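You operate a simulated robot arm through the tools that you are given. There is no shell and no other tool. Be economical: measure what you need, move in short steps, check, and stop when the job is done.

You run a simulated robot arm. Do the job below in one go: nothing can be reset, and whatever is moved stays where it is left.

JOB
Cap the middle outlet and pressure-test it at about 150 psi.
Fine: in this order: swing the cap shut, turn it tight, ease the black handle wide open, throttle up by the middle gauge. Leave the other controls as they are.

Only the result counts: the job must be done as asked and must still hold three seconds after the hand-in. Knocking over, shifting, dropping, spilling or breaking anything else fails it. A push-on lid holds only when it is set on centred and level and pressed home; a screw cap is set on level and turned clockwise until tight.

ROBOT AND FRAMES
A 7-joint arm with a two-finger parallel gripper, fixed in place. Base frame: the origin is at the foot of the arm, x ahead of it, y to its left, z up. Units: m, rad, N and s.
Its first joint turns from -2.897 to 2.897 rad. Payload 3.43 kg.
The tool frame sits at the grasp point between the pads (the TCP): z along the fingers, y along the line on which they close. The tips reach 0.03 m beyond it. Largest opening 0.094 m; finger width 0.028, thickness 0.01; the body of the gripper, 0.05 by 0.096 m, starts 0.055 m behind the TCP.
Orientation is that of the tool frame in the base frame, as a unit quaternion [w, x, y, z]. With the fingers straight down and closing along the base's y, the tool's x points along the base's -x, its y along +y and its z along -z.

CONTROLS
- The arm moves only by the tool step_arm. Its argument "rows" is a list of rows, each an object of numbers (a shift or turn left out is 0, a gripper value left out holds the last): "dx", "dy", "dz": the shift along the base's x, y, z in m; "ax", "ay", "az": the turn, a rotation vector about the base's x, y, z in degrees; "fingers": the closure, from 0 (fully open) to 1 (shut). In form: [{"dx": .., "dy": .., "dz": .., "ax": .., "ay": .., "az": .., "fingers": ..}, ...]. A call has 1 to 10 rows; each row shifts and turns the commanded pose from where the row before left it. Each row takes 0.2 s and may step no farther than 0.05 m and 0.15 rad from the row before; otherwise, or with a gripper value out of range, the whole call is refused. A pose out of reach is approached as far as the arm can. The call stops where the force on the tool passes 50 N (or 10 N more than at its start, if that is more) or the arm is blocked; 0.2 s more then pass. The fingers move at their own pace (about 0.045 m/s each) and stop on an object; they squeeze with about 44 N. The grip force told is the motor's: it shows also when the fingers shut on nothing. Time passes only in rows, and 0.2 s behind the last, so rows that do not move let the fingers close. The reply holds the time, the measured pose of the TCP, the force on the tool along the base axes, the opening and the grip force, in the units named above and with some noise, with the torque about the TCP (base axes, N m) and any sound that the robot's microphone picked up.
- Cameras (640 x 400 px; columns grow to the right, rows downward): "scene" is fixed at [0.0502, 0.5004, 1.5456]; the picture's right is [0.21, -0.98, 0.00], its down [-0.77, -0.17, -0.61] and it looks along [0.60, 0.13, -0.79] (base axes); focal length 299 px, centre (320, 200). "wrist" rides on the gripper at [0.076, 0.014, -0.102] in the tool frame; the picture's right is [-0.18, 0.98, 0.00], its down [-0.75, -0.14, -0.64] and it looks along [-0.63, -0.12, 0.77] (tool axes); focal length 243 px, centre (320, 200). There is no depth. A picture from a camera that has moved, and an enlarged one, comes with that camera's place and axes in the base frame and with its lens.
- camera(camera): a new picture of that camera. The clock stands still meanwhile.
- close_up(camera, box): a new picture of the part [left, top, right, bottom] of that camera's present view, enlarged. The clock stands still meanwhile.
- sign_off(): hands the job in; it is judged then, once.

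Go step by step. Nothing tells you positions but the pictures and the camera data: compare them with the known pose of the tool, close in by small moves and look again before you grip or let go. The budget is 120 turns and 76 pictures, counting those below and the enlarged ones. Unless the task says otherwise, let go and move clear before handing in, and close with one line.

The tools are called after "Call:" as a command line: name --argument value ..., lists and objects as JSON in quotes. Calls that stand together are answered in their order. step_arm: Moves the arm, as the interface text tells. Its arguments: {"type":"object","properties":{"rows":{"type":"array"}},"required":["rows"]} The other tools are called the same way: camera (camera) takes a picture; close_up (camera, box) takes an enlarged picture of a part of a camera's view; sign_off () hands the job in.

At the start:

```text
time: 0.0
tool_pos: [0.5597, 0.1875, 1.1597]
ee_rot: [0.001, 0.0, 1.0, 0.0]
force: [-0.4, 0.0, -0.2]
wrist_torque: [-0.02, 0.01, 0.01]
gripper_width: 0.0941
finger_force: 0.2
```

scene: 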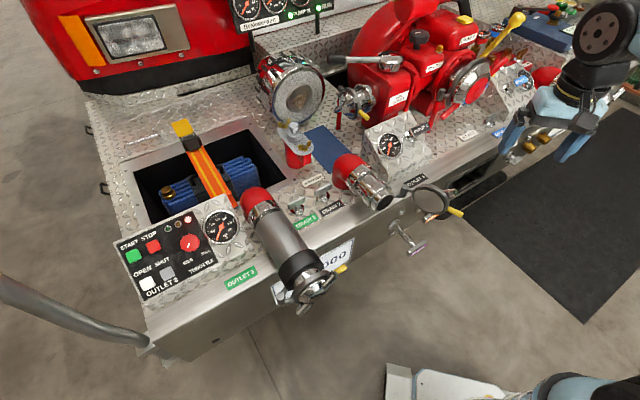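
wrist: 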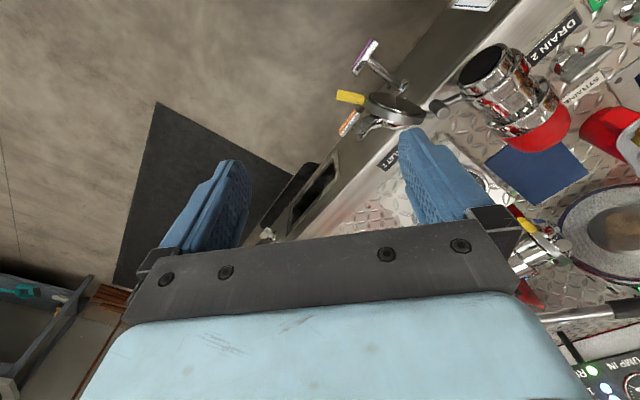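

I see a fire-engine pump panel with an outlet in the middle, a hinged cap beside it on the right, and several gauges and handles. I'll enlarge the key parts before moving.

Call:
close_up --camera "scene" --box '[320, 120, 480, 260]'

Call:
close_up --camera "scene" --box '[100, 170, 360, 310]'

Call:
close_up --camera "scene" --box '[320, 0, 560, 140]'

```text
2.86 times, centred on (400, 190) of scene
camera zoom: at [0.0502, 0.5004, 1.5456], right [0.21, -0.98, 0.0], down [-0.77, -0.17, -0.61], along [0.6, 0.13, -0.79], focal length 855 px, centre (91, 229)
```

zoom: 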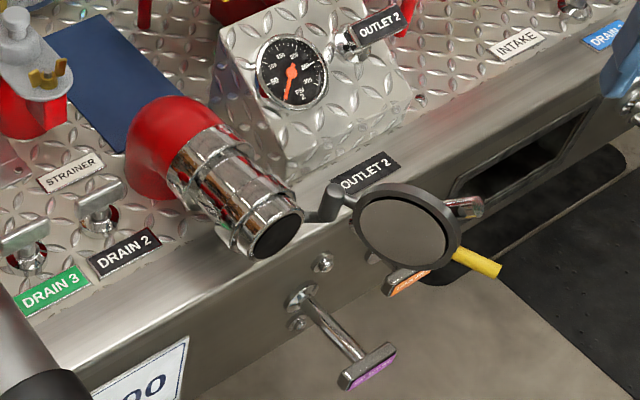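

```text
2.46 times, centred on (230, 240) of scene
camera zoom: at [0.0502, 0.5004, 1.5456], right [0.21, -0.98, 0.0], down [-0.77, -0.17, -0.61], along [0.6, 0.13, -0.79], focal length 736 px, centre (542, 102)
```

zoom: 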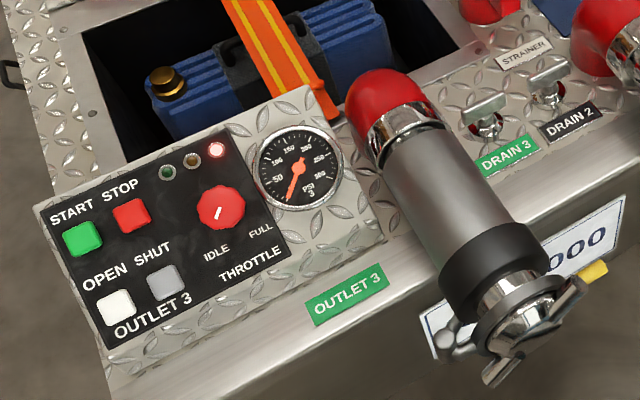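

```text
2.67 times, centred on (440, 70) of scene
camera zoom: at [0.0502, 0.5004, 1.5456], right [0.21, -0.98, 0.0], down [-0.77, -0.17, -0.61], along [0.6, 0.13, -0.79], focal length 798 px, centre (0, 547)
```

zoom: 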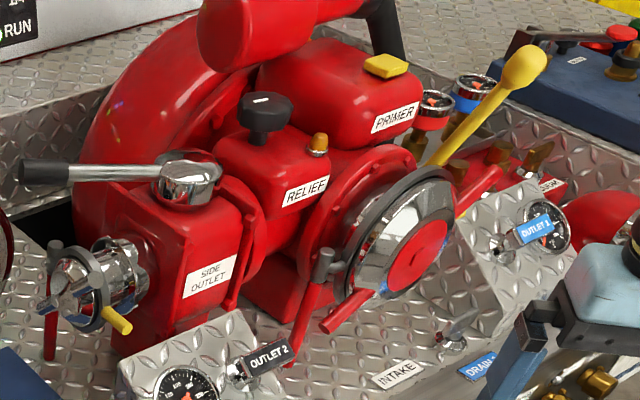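

The middle outlet is the chrome one with black OUTLET 2 labels. Its cap is swung aside on a hinge, and next to the middle gauge is a valve handle with a black tag. Next I'll look more closely at the throttle, handle and cap.

Call:
close_up --camera "scene" --box '[365, 110, 445, 160]'

Call:
close_up --camera "scene" --box '[220, 0, 340, 75]'

Call:
close_up --camera "wrist" --box '[320, 20, 560, 170]'

Call:
close_up --camera "scene" --box '[370, 165, 470, 228]'

```text
8.00 times, centred on (405, 135) of scene
camera zoom: at [0.0502, 0.5004, 1.5456], right [0.21, -0.98, 0.0], down [-0.77, -0.17, -0.61], along [0.6, 0.13, -0.79], focal length 2394 px, centre (-360, 720)
```

zoom: 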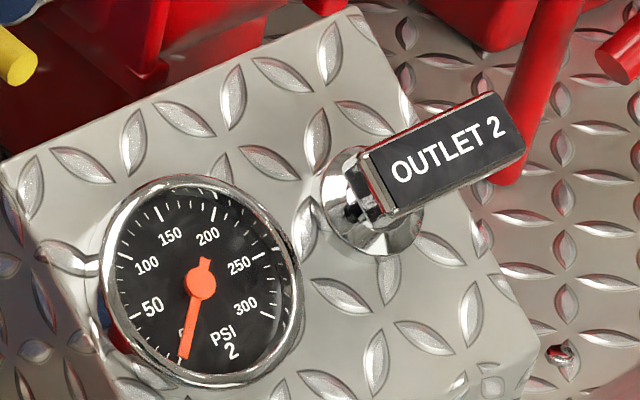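

```text
5.33 times, centred on (280, 38) of scene
camera zoom: at [0.0502, 0.5004, 1.5456], right [0.21, -0.98, 0.0], down [-0.77, -0.17, -0.61], along [0.6, 0.13, -0.79], focal length 1596 px, centre (533, 1067)
```

zoom: 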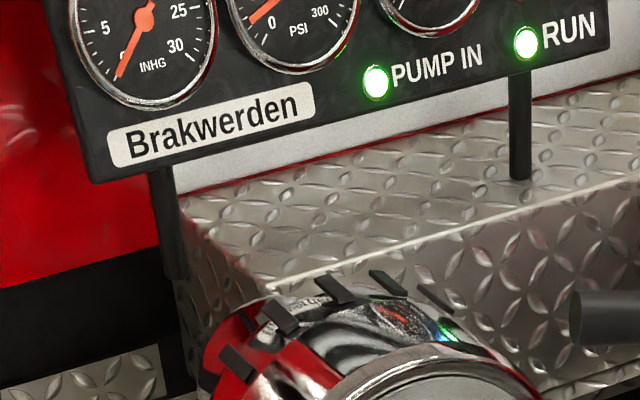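

```text
2.67 times, centred on (440, 95) of wrist
camera zoom: at [0.4846, 0.201, 1.2616], right [0.18, 0.98, 0.0], down [0.75, -0.14, 0.64], along [0.63, -0.12, -0.77], focal length 647 px, centre (0, 480)
```

zoom: 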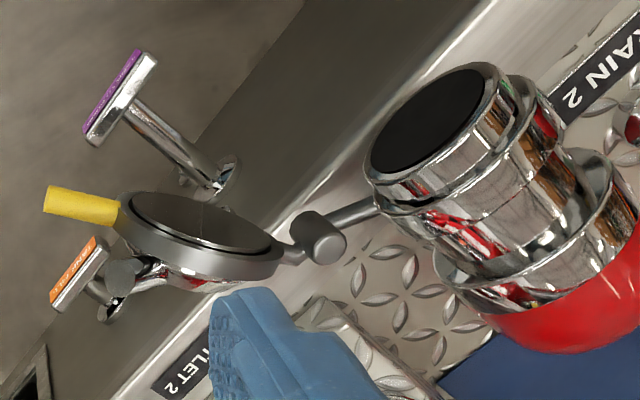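

```text
6.35 times, centred on (420, 196) of scene
camera zoom: at [0.0502, 0.5004, 1.5456], right [0.21, -0.98, 0.0], down [-0.77, -0.17, -0.61], along [0.6, 0.13, -0.79], focal length 1900 px, centre (-315, 222)
```

zoom: 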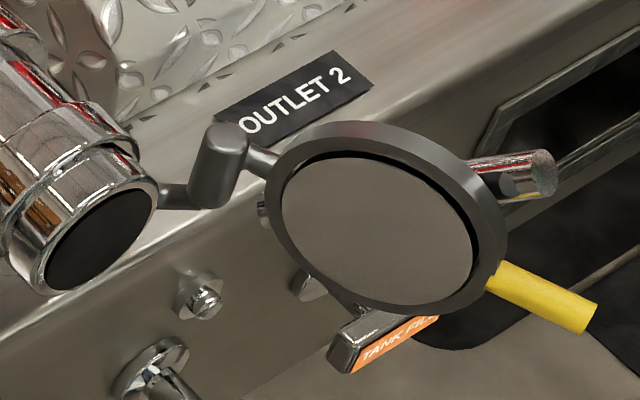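

By triangulation, the outlet mouth is at about (0.61, 0.425, 0.85) and the hinge pin at (0.67, 0.375). The open cap is at about (0.645, 0.30, 0.84), and the outlet points along about (-0.66, -0.75). I'll bring the wrist camera round to face the panel for a better look.

Call:
step_arm --rows '[{"az": 8, "dz": -0.015, "dx": -0.01}, {"az": 8, "dz": -0.015, "dx": -0.01}, {"az": 8, "dz": -0.015, "dx": -0.01}, {"az": 8, "dz": -0.015}, {"az": 8, "dz": -0.015}, {"az": 8, "dz": -0.015}]'

Call:
camera --camera "wrist"

Call:
camera --camera "scene"

```text
time: 1.4
tool_pos: [0.5299, 0.1854, 1.07]
ee_rot: [0.0, -0.408, 0.913, 0.001]
force: [-0.2, -0.6, 1.4]
wrist_torque: [0.01, -0.01, 0.03]
gripper_width: 0.0939
finger_force: 0.0
```

```text
66 pictures are left
camera wrist: at [0.4691, 0.1392, 1.1726], right [-0.61, 0.79, 0.0], down [0.61, 0.47, 0.64], along [0.51, 0.39, -0.77], focal length 243 px, centre (320, 200)
```

wrist: 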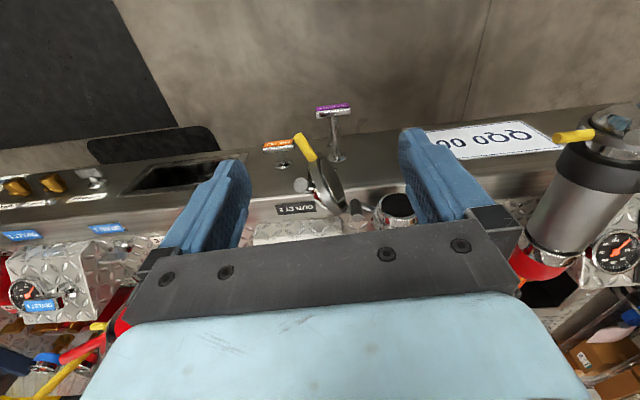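

```text
65 pictures are left
```

scene: 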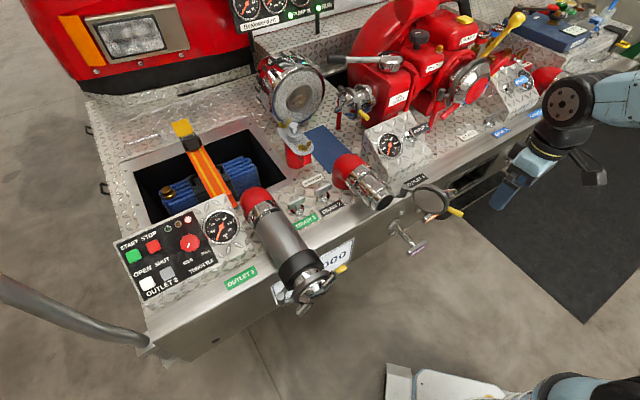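

The wrist view is upside down relative to gravity, and the cap shows edge-on between the fingers. I'll enlarge it to triangulate the yellow tab and the wings.

Call:
close_up --camera "wrist" --box '[240, 80, 430, 245]'

Call:
close_up --camera "scene" --box '[330, 150, 480, 250]'

```text
2.42 times, centred on (335, 162) of wrist
camera zoom: at [0.4691, 0.1392, 1.1726], right [-0.61, 0.79, 0.0], down [0.61, 0.47, 0.64], along [0.51, 0.39, -0.77], focal length 588 px, centre (284, 291)
```

zoom: 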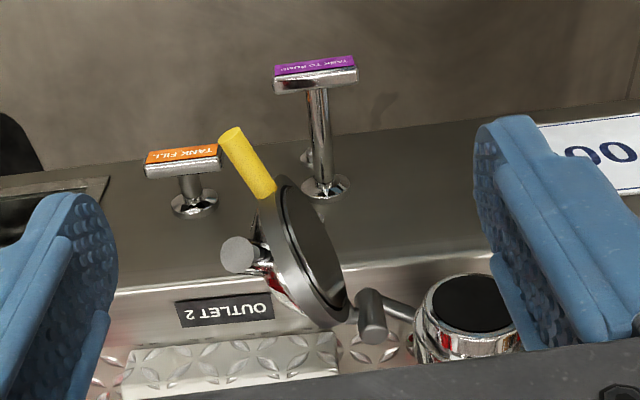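

```text
4.00 times, centred on (405, 200) of scene
camera zoom: at [0.0502, 0.5004, 1.5456], right [0.21, -0.98, 0.0], down [-0.77, -0.17, -0.61], along [0.6, 0.13, -0.79], focal length 1197 px, centre (-20, 200)
```

zoom: 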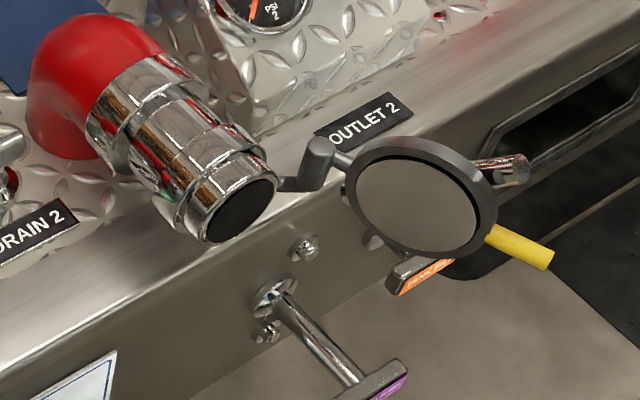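

The yellow tab runs from about (0.629, 0.247) to (0.613, 0.208) at z≈0.84, with the hinge at (0.668, 0.376). I'll shut the fingers and hover behind the tab, over (0.652, 0.205).

Call:
step_arm --rows '[{"dx": 0.04, "dy": 0.007, "fingers": 1}, {"dx": 0.04, "dy": 0.007}, {"dx": 0.042, "dy": 0.006}, {"dz": -0.04}, {"dz": -0.04}, {"dz": -0.04}, {}]'

Call:
close_up --camera "scene" --box '[330, 130, 530, 260]'

Call:
camera --camera "wrist"

```text
time: 3.0
tool_pos: [0.653, 0.2067, 0.9479]
ee_rot: [0.0, -0.407, 0.914, 0.0]
force: [0.7, 0.7, -0.4]
wrist_torque: [0.01, 0.0, 0.01]
gripper_width: 0.0002
finger_force: 33.0
```

```text
3.08 times, centred on (430, 195) of scene
camera zoom: at [0.0502, 0.5004, 1.5456], right [0.21, -0.98, 0.0], down [-0.77, -0.17, -0.61], along [0.6, 0.13, -0.79], focal length 921 px, centre (-18, 215)
```

zoom: 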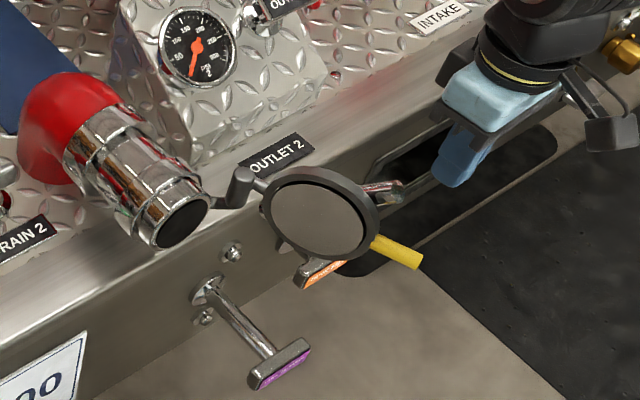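

```text
61 pictures are left
camera wrist: at [0.5908, 0.1599, 1.0511], right [-0.61, 0.79, 0.0], down [0.61, 0.47, 0.64], along [0.51, 0.39, -0.77], focal length 243 px, centre (320, 200)
```

wrist: 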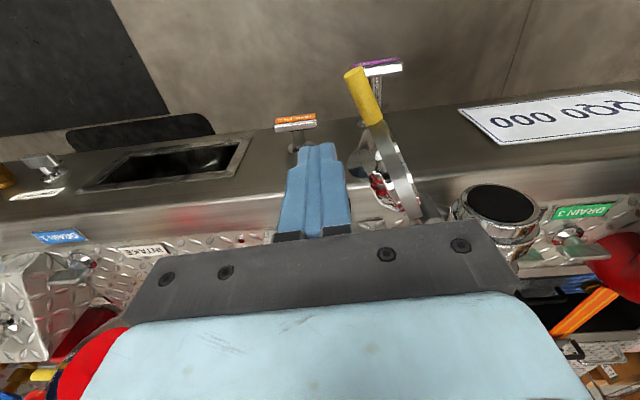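

The closed fingers are clear of the tab and behind it. I'll lower to tab height.

Call:
step_arm --rows '[{"dz": -0.04}, {"dz": -0.03}, {"dz": -0.02}]'

Call:
close_up --camera "scene" --box '[330, 130, 530, 260]'

Call:
camera --camera "wrist"

```text
time: 3.8
tool_pos: [0.6505, 0.2053, 0.8599]
ee_rot: [0.0, -0.407, 0.913, -0.001]
force: [-1.0, -1.0, 1.0]
wrist_torque: [0.0, -0.04, 0.0]
gripper_width: 0.0
finger_force: 33.0
```

```text
3.08 times, centred on (430, 195) of scene
camera zoom: at [0.0502, 0.5004, 1.5456], right [0.21, -0.98, 0.0], down [-0.77, -0.17, -0.61], along [0.6, 0.13, -0.79], focal length 921 px, centre (-18, 215)
```

zoom: 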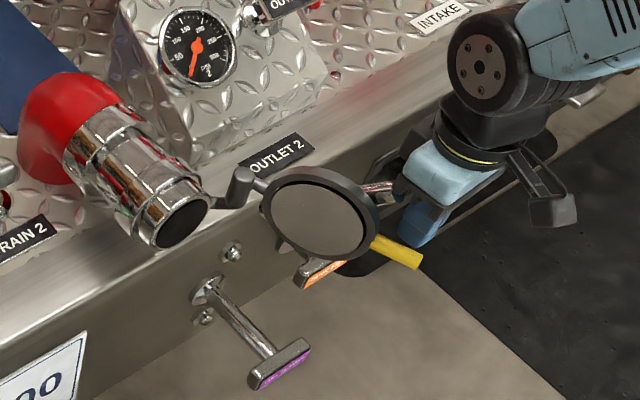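

```text
59 pictures are left
camera wrist: at [0.5896, 0.1589, 0.9625], right [-0.61, 0.79, 0.0], down [0.61, 0.47, 0.64], along [0.51, 0.39, -0.77], focal length 243 px, centre (320, 200)
```

wrist: 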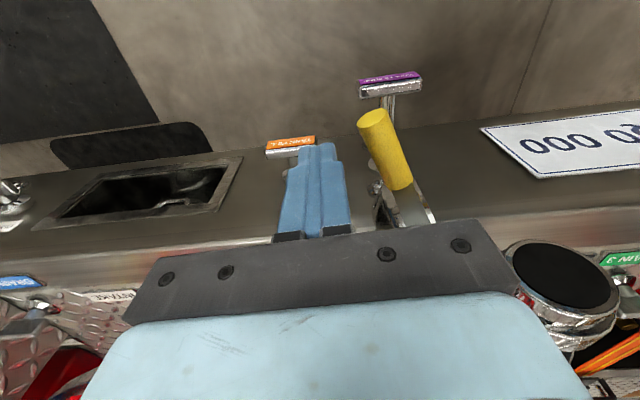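

Fingers are behind the tab at the right height. I'll start sweeping the cap round its hinge.

Call:
step_arm --rows '[{"dx": -0.014, "dy": 0.006}, {"dx": -0.014, "dy": 0.006}, {"dx": -0.0134, "dy": 0.005}, {"dx": -0.0134, "dy": 0.005}, {"dx": -0.0123, "dy": 0.0074}, {"dx": -0.0123, "dy": 0.0074}]'

Call:
close_up --camera "scene" --box '[330, 130, 530, 260]'

```text
time: 5.2
tool_pos: [0.5726, 0.2429, 0.8605]
ee_rot: [-0.001, -0.407, 0.914, -0.001]
force: [0.2, -0.7, -0.6]
wrist_torque: [-0.01, 0.01, 0.0]
gripper_width: 0.0001
finger_force: 33.1
```

```text
3.08 times, centred on (430, 195) of scene
camera zoom: at [0.0502, 0.5004, 1.5456], right [0.21, -0.98, 0.0], down [-0.77, -0.17, -0.61], along [0.6, 0.13, -0.79], focal length 921 px, centre (-18, 215)
```

zoom: 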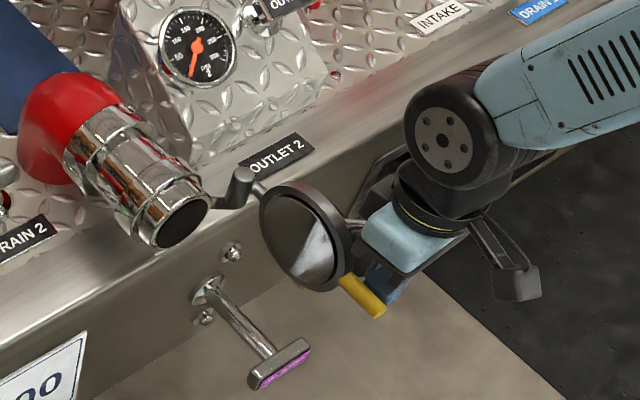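

The cap is swinging freely with the finger behind the tab. I'll continue the arc.

Call:
step_arm --rows '[{"dx": -0.0108, "dy": 0.0094}, {"dx": -0.0108, "dy": 0.0094}, {"dx": -0.009, "dy": 0.0112}, {"dx": -0.009, "dy": 0.0112}, {"dx": -0.007, "dy": 0.0126}, {"dx": -0.007, "dy": 0.0126}, {"dx": -0.0047, "dy": 0.0136}, {"dx": -0.0047, "dy": 0.0136}, {"dx": -0.0022, "dy": 0.0142}, {"dx": -0.0022, "dy": 0.0142}]'

Call:
close_up --camera "scene" --box '[330, 130, 530, 260]'

```text
time: 7.4
tool_pos: [0.5052, 0.3644, 0.8596]
ee_rot: [0.0, -0.407, 0.913, 0.0]
force: [-0.3, -1.4, -0.5]
wrist_torque: [-0.01, 0.0, 0.03]
gripper_width: 0.0001
finger_force: 32.8
```

```text
3.08 times, centred on (430, 195) of scene
camera zoom: at [0.0502, 0.5004, 1.5456], right [0.21, -0.98, 0.0], down [-0.77, -0.17, -0.61], along [0.6, 0.13, -0.79], focal length 921 px, centre (-18, 215)
```

zoom: 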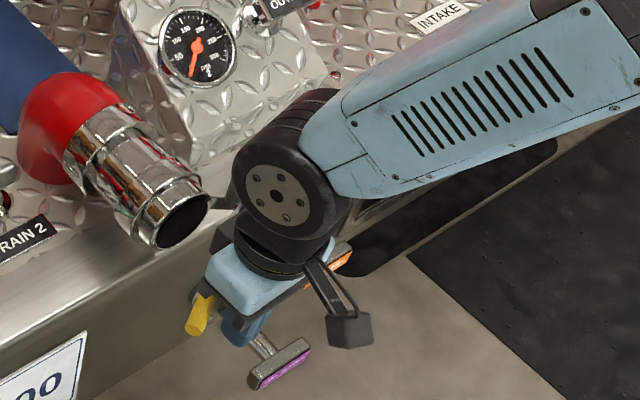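

Call:
step_arm --rows '[{"dx": 0.0002, "dy": 0.0143}, {"dx": 0.0003, "dy": 0.0144}, {"dx": 0.0027, "dy": 0.0142}, {"dx": 0.0028, "dy": 0.0141}, {"dx": 0.005, "dy": 0.0134}, {"dx": 0.0053, "dy": 0.0134}]'

Call:
close_up --camera "scene" --box '[300, 130, 500, 260]'

Call:
camera --camera "wrist"

```text
time: 8.8
tool_pos: [0.5212, 0.4487, 0.8597]
ee_rot: [0.001, -0.406, 0.914, 0.0]
force: [0.1, 0.9, -0.1]
wrist_torque: [0.0, -0.03, -0.01]
gripper_width: 0.0
finger_force: 33.3
```

```text
3.08 times, centred on (400, 195) of scene
camera zoom: at [0.0502, 0.5004, 1.5456], right [0.21, -0.98, 0.0], down [-0.77, -0.17, -0.61], along [0.6, 0.13, -0.79], focal length 921 px, centre (74, 215)
```

zoom: 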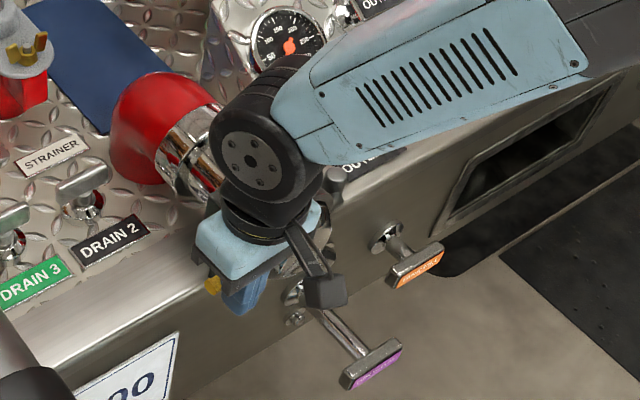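

```text
55 pictures are left
camera wrist: at [0.46, 0.4021, 0.9623], right [-0.61, 0.79, 0.0], down [0.61, 0.47, 0.64], along [0.51, 0.39, -0.77], focal length 243 px, centre (320, 200)
```

wrist: 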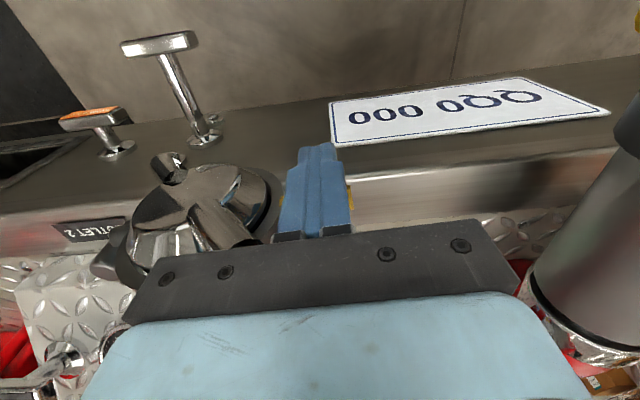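

The cap is nearly shut. I'll press on in small steps until force shows.

Call:
step_arm --rows '[{"dx": 0.004, "dy": 0.006}, {"dx": 0.004, "dy": 0.006}, {"dx": 0.004, "dy": 0.006}, {"dx": 0.004, "dy": 0.005}, {"dx": 0.004, "dy": 0.004}]'

Call:
close_up --camera "wrist" --box '[60, 80, 400, 280]'

```text
time: 9.6
tool_pos: [0.5277, 0.4595, 0.8582]
ee_rot: [-0.008, -0.407, 0.913, -0.004]
force: [-12.9, -13.9, 4.4]
wrist_torque: [-0.03, 0.2, -0.05]
gripper_width: 0.0
finger_force: 33.3
stopped in row 4: the force on the tool passed its limit at 62 N (the readings are from after the stop); the commanded pose is now the measured one
```

```text
1.88 times, centred on (230, 180) of wrist
camera zoom: at [0.468, 0.4149, 0.962], right [-0.61, 0.79, -0.01], down [0.62, 0.47, 0.63], along [0.5, 0.38, -0.78], focal length 457 px, centre (489, 238)
```

zoom: 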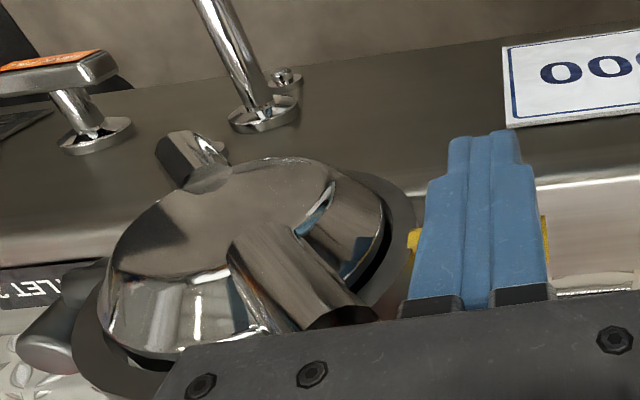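

The cap hit a firm stop, so it looks shut. I'll back off along the outlet axis to see whether it stays.

Call:
step_arm --rows '[{"dx": -0.02, "dy": -0.022}, {"dx": -0.03, "dy": -0.034}, {"dx": -0.03, "dy": -0.034}, {"dz": 0.03, "dx": -0.02, "dy": -0.02}, {"fingers": 0.3}]'

Call:
camera --camera "wrist"

Call:
close_up --camera "scene" --box '[300, 130, 500, 260]'

```text
time: 10.8
tool_pos: [0.432, 0.3517, 0.8879]
ee_rot: [-0.006, -0.407, 0.914, -0.004]
force: [0.1, 0.1, 0.1]
wrist_torque: [0.0, 0.0, 0.0]
gripper_width: 0.032
finger_force: 0.1
```

```text
53 pictures are left
camera wrist: at [0.3701, 0.3069, 0.991], right [-0.61, 0.79, 0.0], down [0.61, 0.47, 0.63], along [0.5, 0.38, -0.78], focal length 243 px, centre (320, 200)
```

wrist: 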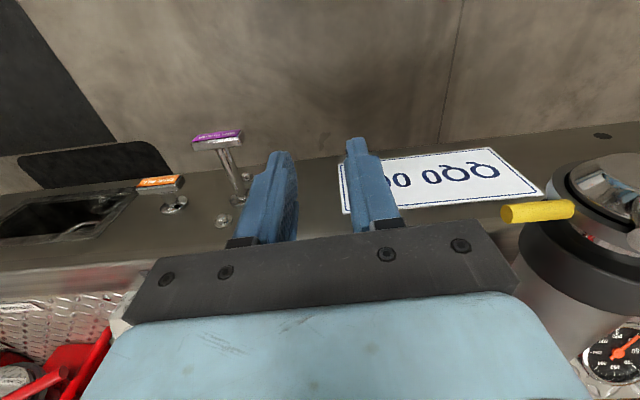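

```text
3.08 times, centred on (400, 195) of scene
camera zoom: at [0.0502, 0.5004, 1.5456], right [0.21, -0.98, 0.0], down [-0.77, -0.17, -0.61], along [0.6, 0.13, -0.79], focal length 921 px, centre (74, 215)
```

zoom: 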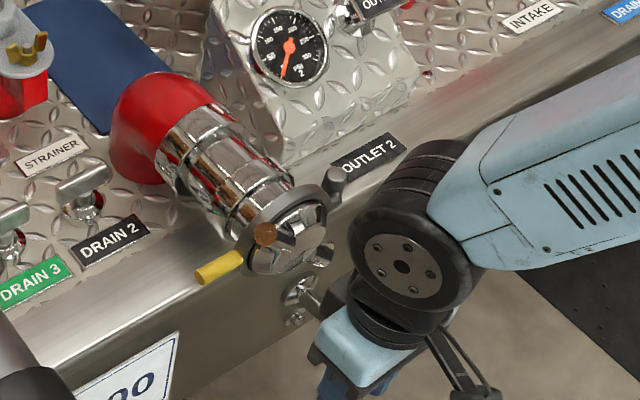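

The cap stays shut on its own. Next I'll study the wings to plan the turn.

Call:
close_up --camera "scene" --box '[355, 175, 419, 225]'

```text
8.00 times, centred on (387, 200) of scene
camera zoom: at [0.0502, 0.5004, 1.5456], right [0.21, -0.98, 0.0], down [-0.77, -0.17, -0.61], along [0.6, 0.13, -0.79], focal length 2394 px, centre (-216, 200)
```

zoom: 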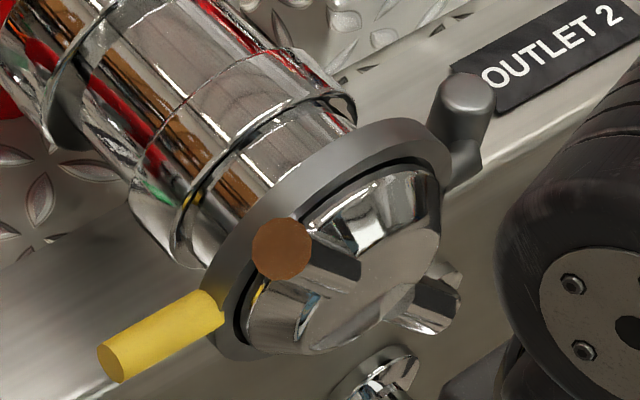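

The two wings run upper-left to lower-right as seen from the front, about 0.10 m across, centred near (0.575, 0.40, 0.86). I'll tilt the tool forward along the outlet axis so that two spread fingers can turn the wings like a spanner.

Call:
step_arm --rows '[{"dx": 0.006, "dy": -0.01, "ax": 6, "ay": -5.3, "fingers": 0}, {"dx": 0.006, "dy": -0.01, "ax": 6, "ay": -5.3}, {"dx": 0.006, "dy": -0.01, "ax": 6, "ay": -5.3}, {"dx": 0.006, "dy": -0.01, "ax": 6, "ay": -5.3}, {"dx": 0.006, "dy": -0.01, "ax": 6, "ay": -5.3}]'

Call:
camera --camera "scene"

Call:
camera --camera "wrist"

```text
time: 12.0
tool_pos: [0.4975, 0.3413, 0.9003]
ee_rot: [0.305, -0.382, 0.861, 0.139]
force: [-0.1, -0.5, -0.5]
wrist_torque: [-0.01, 0.0, 0.0]
gripper_width: 0.094
finger_force: 0.1
out of reach, approached as far as the arm can: row 4, 5
```

```text
50 pictures are left
```

scene: 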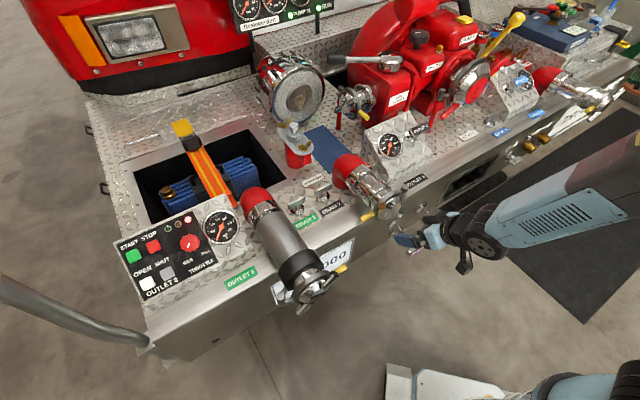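

```text
49 pictures are left
camera wrist: at [0.4053, 0.259, 0.9306], right [-0.63, 0.76, 0.12], down [0.23, 0.03, 0.97], along [0.74, 0.65, -0.2], focal length 243 px, centre (320, 200)
```

wrist: 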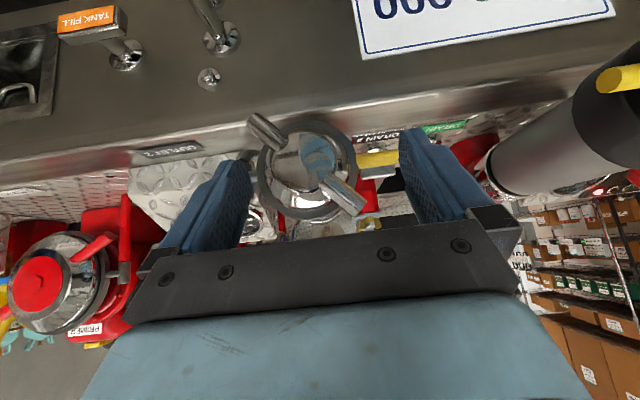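

The tool can tilt only about 39° at this distance, which is still usable. The wrist now sees the cap face well, so I'll enlarge it.

Call:
close_up --camera "wrist" --box '[230, 90, 410, 240]'

```text
2.67 times, centred on (320, 165) of wrist
camera zoom: at [0.4053, 0.259, 0.9306], right [-0.63, 0.76, 0.12], down [0.23, 0.03, 0.97], along [0.74, 0.65, -0.2], focal length 647 px, centre (320, 293)
```

zoom: 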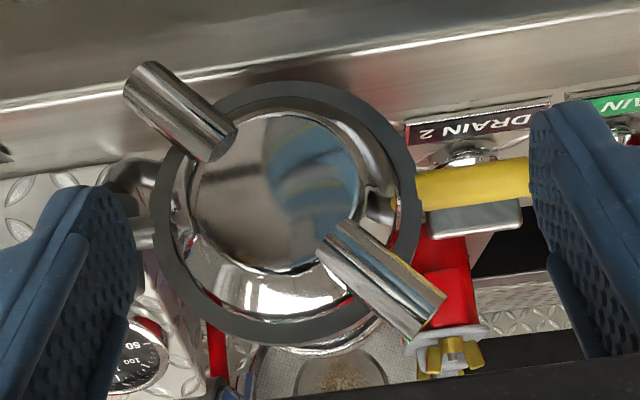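

The wing ends are at about (0.554, 0.438, 0.898) and (0.617, 0.368, 0.805), so the axis centre is at (0.5855, 0.403, 0.851). I'll go back to tool-down with the fingers shut as a stick, then push the upper wing rightward over the top, which is clockwise.

Call:
step_arm --rows '[{"dx": 0.004, "dy": 0.023, "dz": 0.014, "ax": -6, "ay": 5.3, "fingers": 1}, {"dx": 0.004, "dy": 0.023, "dz": 0.014, "ax": -6, "ay": 5.3}, {"dx": 0.004, "dy": 0.023, "dz": 0.014, "ax": -6, "ay": 5.3}, {"dx": 0.004, "dy": 0.023, "dz": 0.014, "ax": -6, "ay": 5.3}, {"dx": 0.004, "dy": 0.023, "dz": 0.014, "ax": -6, "ay": 5.3}, {}]'

```text
time: 13.4
tool_pos: [0.5191, 0.4567, 0.9695]
ee_rot: [-0.007, -0.407, 0.914, -0.004]
force: [0.0, 0.1, 0.0]
wrist_torque: [0.0, 0.02, 0.0]
gripper_width: 0.0
finger_force: 26.6
```

The tool is vertical over the start point, so I'll lower to wing height and look.

Call:
step_arm --rows '[{"dz": -0.035}, {"dz": -0.025}]'

Call:
close_up --camera "wrist" --box '[100, 80, 420, 280]'

Call:
close_up --camera "scene" --box '[340, 160, 436, 220]'

```text
time: 14.0
tool_pos: [0.5218, 0.4546, 0.9113]
ee_rot: [-0.005, -0.406, 0.914, -0.004]
force: [-0.8, 0.2, 0.1]
wrist_torque: [-0.01, 0.02, 0.0]
gripper_width: 0.0001
finger_force: 32.6
```

```text
2.00 times, centred on (260, 180) of wrist
camera zoom: at [0.4605, 0.4099, 1.0147], right [-0.61, 0.8, 0.0], down [0.61, 0.47, 0.63], along [0.5, 0.38, -0.78], focal length 485 px, centre (440, 240)
```

zoom: 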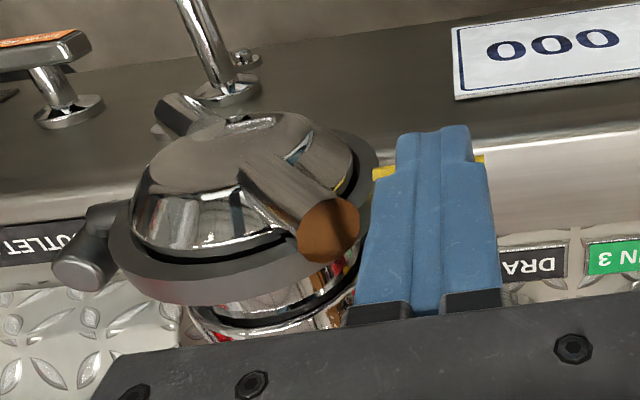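

```text
6.67 times, centred on (388, 190) of scene
camera zoom: at [0.0502, 0.5004, 1.5456], right [0.21, -0.98, 0.0], down [-0.77, -0.17, -0.61], along [0.6, 0.13, -0.79], focal length 1995 px, centre (-133, 267)
```

zoom: 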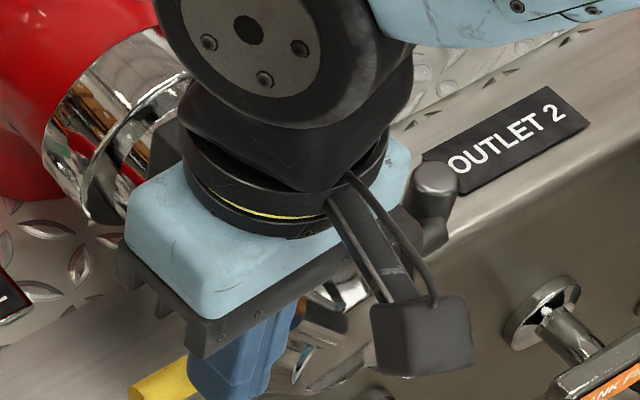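

The stick is just left of the upper wing, so I'll push it toward the hinge side (clockwise) while rising slightly.

Call:
step_arm --rows '[{"dx": 0.0072, "dy": -0.0069}, {"dx": 0.0072, "dy": -0.0069}, {"dx": 0.0072, "dy": -0.0069, "dz": 0.004}, {"dx": 0.0072, "dy": -0.0069, "dz": 0.004}, {"dx": 0.0072, "dy": -0.0069, "dz": 0.004}]'

Call:
close_up --camera "wrist" --box '[100, 80, 420, 280]'

```text
time: 15.0
tool_pos: [0.5397, 0.435, 0.9194]
ee_rot: [-0.005, -0.408, 0.913, -0.003]
force: [-7.9, 1.7, 10.8]
wrist_torque: [-0.04, -0.18, -0.02]
gripper_width: 0.0002
finger_force: 32.7
stopped in row 4: the force on the tool passed its limit at 54 N (the readings are from after the stop); the commanded pose is now the measured one
```

```text
2.00 times, centred on (260, 180) of wrist
camera zoom: at [0.4807, 0.3891, 1.0217], right [-0.61, 0.79, 0.0], down [0.61, 0.47, 0.63], along [0.5, 0.39, -0.77], focal length 485 px, centre (440, 240)
```

zoom: 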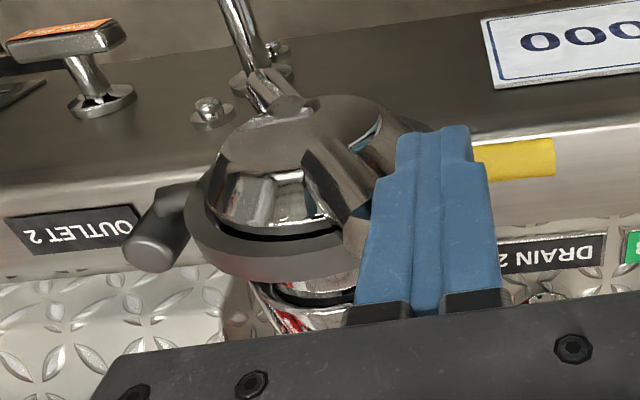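

The push stopped at the force limit near first contact. I'll retry with smaller steps to see whether the wing yields.

Call:
step_arm --rows '[{"dx": 0.003, "dy": -0.0029, "dz": 0.001}, {"dx": 0.003, "dy": -0.0029, "dz": 0.001}, {"dx": 0.003, "dy": -0.0029, "dz": 0.001}, {"dx": 0.003, "dy": -0.0029, "dz": 0.001}]'

Call:
close_up --camera "wrist" --box '[100, 80, 420, 280]'

```text
time: 15.8
tool_pos: [0.5501, 0.4274, 0.9243]
ee_rot: [-0.003, -0.409, 0.912, -0.002]
force: [-8.5, 0.3, 9.2]
wrist_torque: [0.0, -0.12, 0.0]
gripper_width: 0.0
finger_force: 32.3
stopped in row 4: the force on the tool passed its limit at 52 N (the readings are from after the stop); the commanded pose is now the measured one
```

```text
2.00 times, centred on (260, 180) of wrist
camera zoom: at [0.4896, 0.3808, 1.0268], right [-0.61, 0.79, 0.0], down [0.61, 0.47, 0.64], along [0.51, 0.39, -0.77], focal length 485 px, centre (440, 240)
```

zoom: 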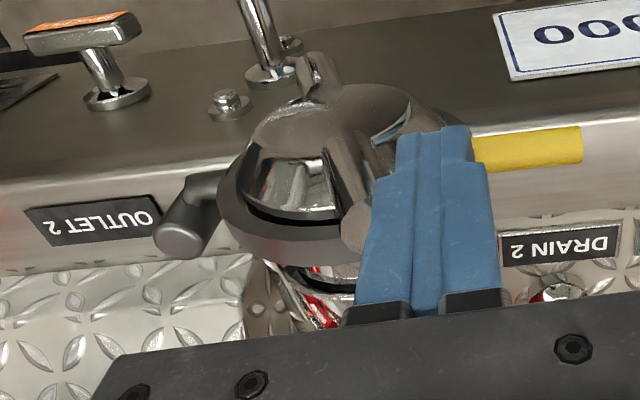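

The cap is turning: the lower wing has rotated with it. I'll keep pushing in small steps.

Call:
step_arm --rows '[{"dx": 0.002, "dy": -0.002, "dz": 0.0005}, {"dx": 0.002, "dy": -0.002, "dz": 0.0005}, {"dx": 0.002, "dy": -0.002, "dz": 0.0005}, {"dx": 0.002, "dy": -0.002, "dz": 0.0005}, {"dx": 0.002, "dy": -0.002, "dz": 0.0005}, {"dx": 0.002, "dy": -0.002}, {"dx": 0.002, "dy": -0.002}, {"dx": 0.002, "dy": -0.002}]'

```text
time: 17.4
tool_pos: [0.5642, 0.4152, 0.9274]
ee_rot: [-0.001, -0.409, 0.913, 0.0]
force: [-2.6, 0.4, 8.2]
wrist_torque: [-0.01, -0.13, -0.01]
gripper_width: 0.0
finger_force: 33.0
stopped in row 7: the force on the tool passed its limit at 51 N (the readings are from after the stop); the commanded pose is now the measured one
```

Call:
step_arm --rows '[{"dx": 0.002, "dy": -0.002}, {"dx": 0.002, "dy": -0.002}, {"dx": 0.002, "dy": -0.002}, {"dx": 0.002, "dy": -0.002}, {"dx": 0.002, "dy": -0.002}, {"dx": 0.002, "dy": -0.002}, {"dx": 0.002, "dy": -0.002}, {"dx": 0.002, "dy": -0.002}]'

Call:
close_up --camera "wrist" --box '[100, 80, 420, 280]'

```text
time: 19.1
tool_pos: [0.5814, 0.3981, 0.9262]
ee_rot: [-0.002, -0.408, 0.913, -0.001]
force: [-2.3, 2.7, -1.6]
wrist_torque: [0.06, 0.06, 0.0]
gripper_width: 0.0002
finger_force: 33.2
```

```text
2.00 times, centred on (260, 180) of wrist
camera zoom: at [0.5199, 0.3511, 1.029], right [-0.61, 0.79, 0.0], down [0.61, 0.47, 0.64], along [0.51, 0.39, -0.77], focal length 485 px, centre (440, 240)
```

zoom: 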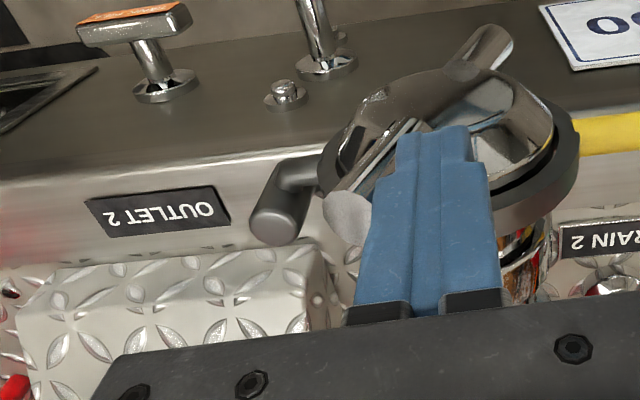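

The wing is now past the top at about 1 o'clock. I'll push it further right.

Call:
step_arm --rows '[{"dx": 0.0025, "dy": -0.0025}, {"dx": 0.0025, "dy": -0.0025}, {"dx": 0.0025, "dy": -0.0025}, {"dx": 0.0025, "dy": -0.0025}, {"dx": 0.0025, "dy": -0.0025, "dz": -0.001}, {"dx": 0.0025, "dy": -0.0025, "dz": -0.002}, {"dx": 0.0025, "dy": -0.0025, "dz": -0.002}]'

Call:
close_up --camera "wrist" --box '[200, 80, 520, 280]'

```text
time: 20.8
tool_pos: [0.5974, 0.3802, 0.922]
ee_rot: [-0.001, -0.408, 0.913, 0.0]
force: [-2.5, 3.5, 2.6]
wrist_torque: [0.1, 0.07, 0.02]
gripper_width: 0.0
finger_force: 33.1
```

```text
2.00 times, centred on (360, 180) of wrist
camera zoom: at [0.5368, 0.3345, 1.0246], right [-0.61, 0.79, 0.0], down [0.61, 0.47, 0.64], along [0.51, 0.39, -0.77], focal length 485 px, centre (240, 240)
```

zoom: 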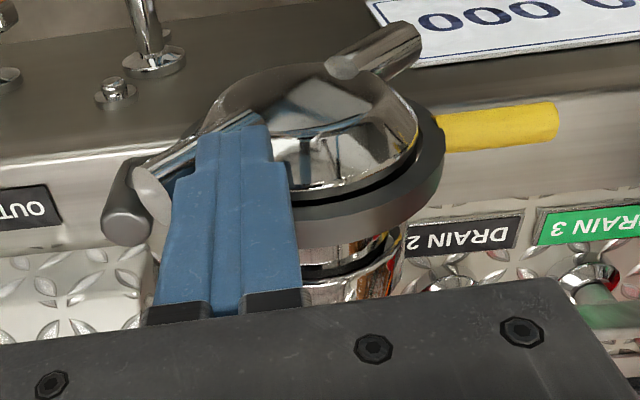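

The wing is at about 1:30. I'll lift over it, shift right, and press it down from above.

Call:
step_arm --rows '[{"dz": 0.03, "dx": -0.003, "dy": 0.003}, {"dx": 0.012, "dy": -0.012}, {"dx": 0.012, "dy": -0.011}, {"dz": -0.01}, {"dz": -0.01}, {"dz": -0.005}, {"dz": -0.005}, {"dz": -0.005}, {"dz": -0.005}, {"dz": -0.005}]'

Call:
close_up --camera "wrist" --box '[200, 80, 520, 280]'

```text
time: 22.0
tool_pos: [0.6194, 0.3623, 0.9379]
ee_rot: [0.003, -0.407, 0.913, 0.0]
force: [-5.4, -3.9, 19.0]
wrist_torque: [-0.05, 0.07, -0.16]
gripper_width: 0.0
finger_force: 33.1
stopped in row 6: the force on the tool passed its limit at 63 N (the readings are from after the stop); the commanded pose is now the measured one
```

```text
2.00 times, centred on (360, 180) of wrist
camera zoom: at [0.5583, 0.3148, 1.0395], right [-0.61, 0.79, 0.0], down [0.61, 0.47, 0.65], along [0.51, 0.39, -0.76], focal length 485 px, centre (240, 240)
```

zoom: 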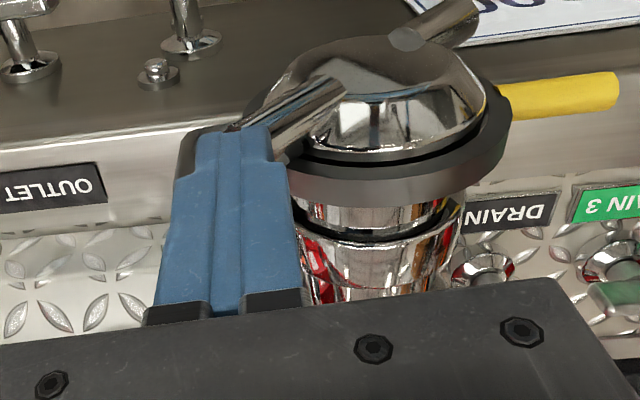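

The tip is on top of the wing. I'll press down gently in small steps.

Call:
step_arm --rows '[{"dz": -0.003}, {"dz": -0.003}, {"dz": -0.003}, {"dz": -0.003}, {"dz": -0.003}, {"dz": -0.003}, {"dz": -0.003}, {"dz": -0.003}]'

Call:
close_up --camera "wrist" --box '[200, 80, 520, 280]'

```text
time: 22.5
tool_pos: [0.6208, 0.3619, 0.9375]
ee_rot: [0.004, -0.407, 0.913, 0.0]
force: [-5.3, -4.6, 17.0]
wrist_torque: [-0.03, 0.14, -0.16]
gripper_width: 0.0
finger_force: 32.7
stopped in row 2: the force on the tool passed its limit at 56 N (the readings are from after the stop); the commanded pose is now the measured one
```

```text
2.00 times, centred on (360, 180) of wrist
camera zoom: at [0.5589, 0.3152, 1.0391], right [-0.61, 0.79, 0.0], down [0.6, 0.46, 0.65], along [0.52, 0.39, -0.76], focal length 485 px, centre (240, 240)
```

zoom: 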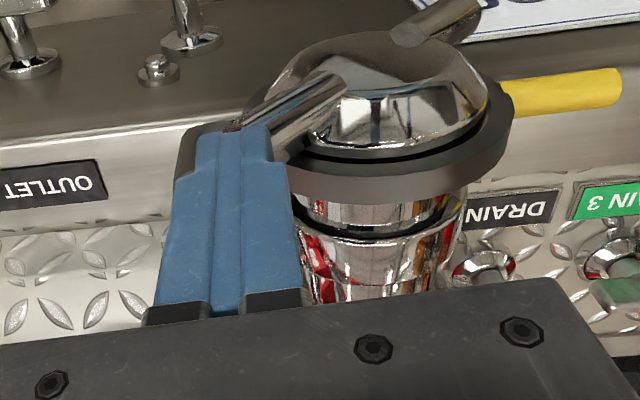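

The wing resisted a firm press and hardly moved, so the cap may already be tight. I'll check the far-side view after lifting away.

Call:
step_arm --rows '[{"dz": 0.03}, {"dz": 0.03, "dx": -0.03, "dy": -0.033}, {"dz": 0.03, "dx": -0.03, "dy": -0.03}, {"dx": 0.02, "dy": -0.04}, {"dx": 0.02, "dy": -0.04}]'

Call:
close_up --camera "scene" --box '[355, 175, 419, 225]'

Call:
close_up --camera "scene" --box '[270, 240, 366, 310]'

```text
refused: row 2 steps farther than a row can; nothing moved
```

```text
8.00 times, centred on (387, 200) of scene
camera zoom: at [0.0502, 0.5004, 1.5456], right [0.21, -0.98, 0.0], down [-0.77, -0.17, -0.61], along [0.6, 0.13, -0.79], focal length 2394 px, centre (-216, 200)
```

zoom: 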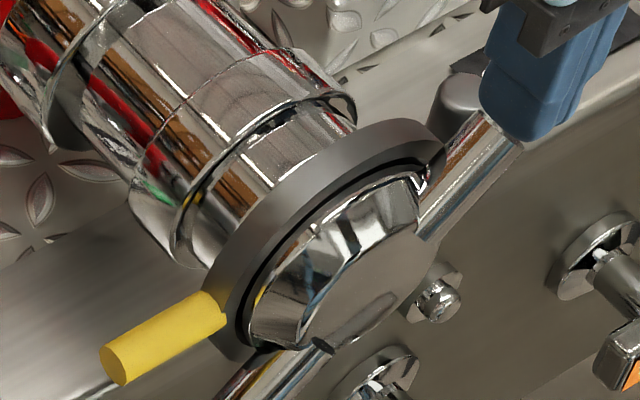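

```text
5.71 times, centred on (318, 275) of scene
camera zoom: at [0.0502, 0.5004, 1.5456], right [0.21, -0.98, 0.0], down [-0.77, -0.17, -0.61], along [0.6, 0.13, -0.79], focal length 1710 px, centre (331, -229)
```

zoom: 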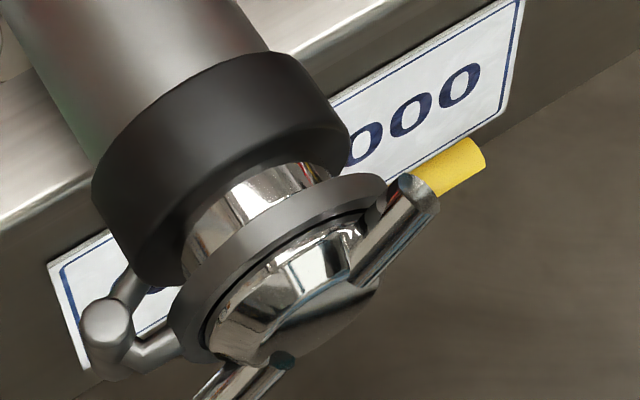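

The wings now sit at the same angle as the tight cap on outlet 3. I'll press once more to confirm it is at its stop.

Call:
step_arm --rows '[{"dz": -0.0015}, {"dz": -0.0015}, {"dz": -0.0015}, {"dz": -0.0015}, {"dz": -0.0015}, {"dz": -0.0015}]'

```text
time: 23.1
tool_pos: [0.6206, 0.3622, 0.9374]
ee_rot: [0.007, -0.407, 0.913, 0.0]
force: [-4.9, -3.0, 15.6]
wrist_torque: [-0.04, 0.11, -0.08]
gripper_width: 0.0002
finger_force: 33.1
stopped in row 3: the force on the tool passed its limit at 53 N (the readings are from after the stop); the commanded pose is now the measured one
```

The cap is tight, since it holds solid at 53 N. Now I'll lift away and move to view the black-tagged OUTLET 2 handle.

Call:
step_arm --rows '[{"dz": 0.045, "dx": -0.005, "dy": -0.005}, {"dz": 0.045}, {"dz": 0.045}, {"dx": 0.01, "dy": -0.04, "dz": 0.02}, {"dx": 0.01, "dy": -0.04, "dz": 0.02}, {"dx": 0.01, "dy": -0.04}]'

Call:
camera --camera "wrist"

Call:
camera --camera "scene"

```text
time: 24.5
tool_pos: [0.6475, 0.2389, 1.1125]
ee_rot: [0.006, -0.408, 0.913, -0.001]
force: [-1.3, -0.6, 1.3]
wrist_torque: [-0.04, 0.0, -0.02]
gripper_width: 0.0
finger_force: 32.4
```

```text
37 pictures are left
camera wrist: at [0.5854, 0.193, 1.2141], right [-0.61, 0.79, 0.0], down [0.6, 0.46, 0.65], along [0.52, 0.39, -0.76], focal length 243 px, centre (320, 200)
```

wrist: 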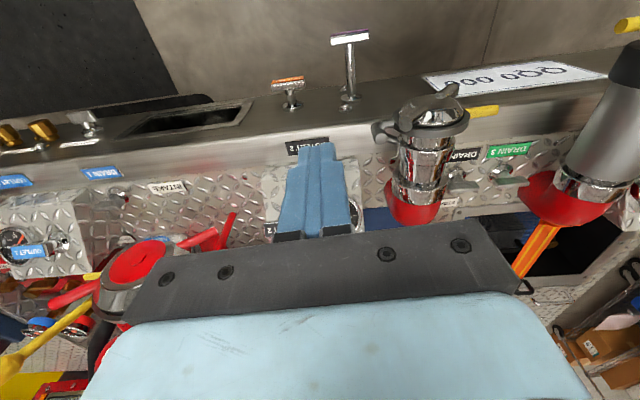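

```text
36 pictures are left
```

scene: 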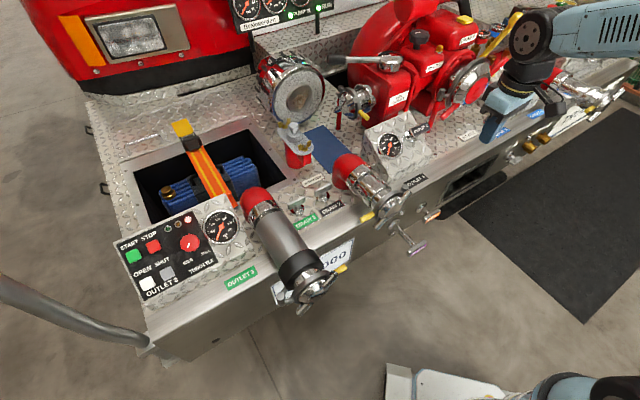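

The handle is hidden just behind the fingers. I'll advance a bit and open the fingers to see it.

Call:
step_arm --rows '[{"dx": 0.03, "dy": 0.03, "fingers": 0}, {"dx": 0.03, "dy": 0.03}, {}, {}, {}]'

Call:
camera --camera "wrist"

```text
time: 25.7
tool_pos: [0.7094, 0.2994, 1.1127]
ee_rot: [0.006, -0.408, 0.913, 0.0]
force: [-0.8, -0.3, -0.5]
wrist_torque: [-0.02, -0.01, 0.01]
gripper_width: 0.0937
finger_force: 0.0
```

```text
35 pictures are left
camera wrist: at [0.6473, 0.2524, 1.2141], right [-0.61, 0.79, 0.0], down [0.6, 0.46, 0.65], along [0.52, 0.39, -0.76], focal length 243 px, centre (320, 200)
```

wrist: 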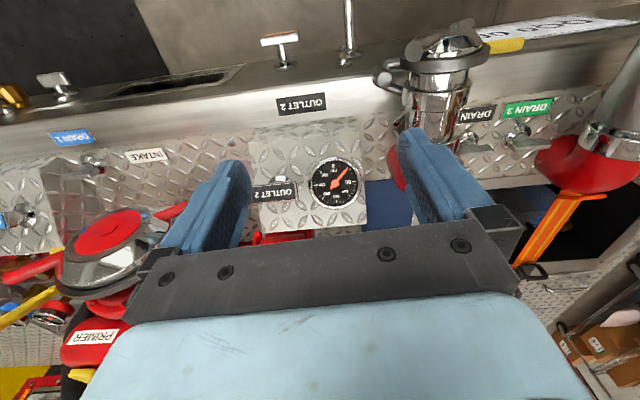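

Call:
close_up --camera "wrist" --box '[230, 130, 390, 245]'

Call:
close_up --camera "scene" --box '[365, 100, 461, 160]'

```text
3.48 times, centred on (310, 188) of wrist
camera zoom: at [0.6473, 0.2524, 1.2141], right [-0.61, 0.79, 0.0], down [0.6, 0.46, 0.65], along [0.52, 0.39, -0.76], focal length 844 px, centre (355, 244)
```

zoom: 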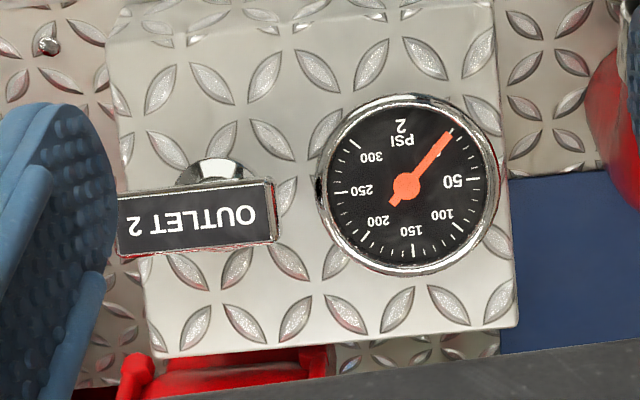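

```text
6.67 times, centred on (413, 130) of scene
camera zoom: at [0.0502, 0.5004, 1.5456], right [0.21, -0.98, 0.0], down [-0.77, -0.17, -0.61], along [0.6, 0.13, -0.79], focal length 1995 px, centre (-300, 667)
```

zoom: 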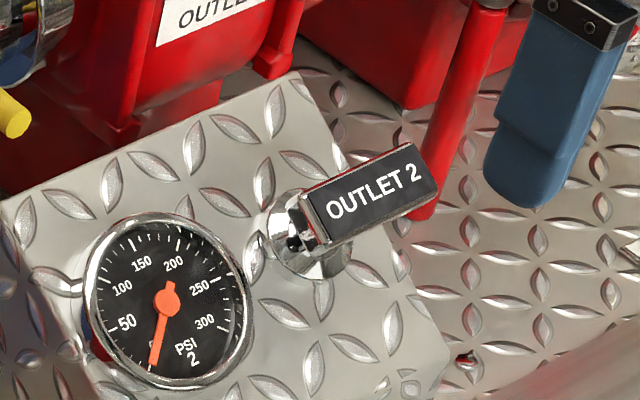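

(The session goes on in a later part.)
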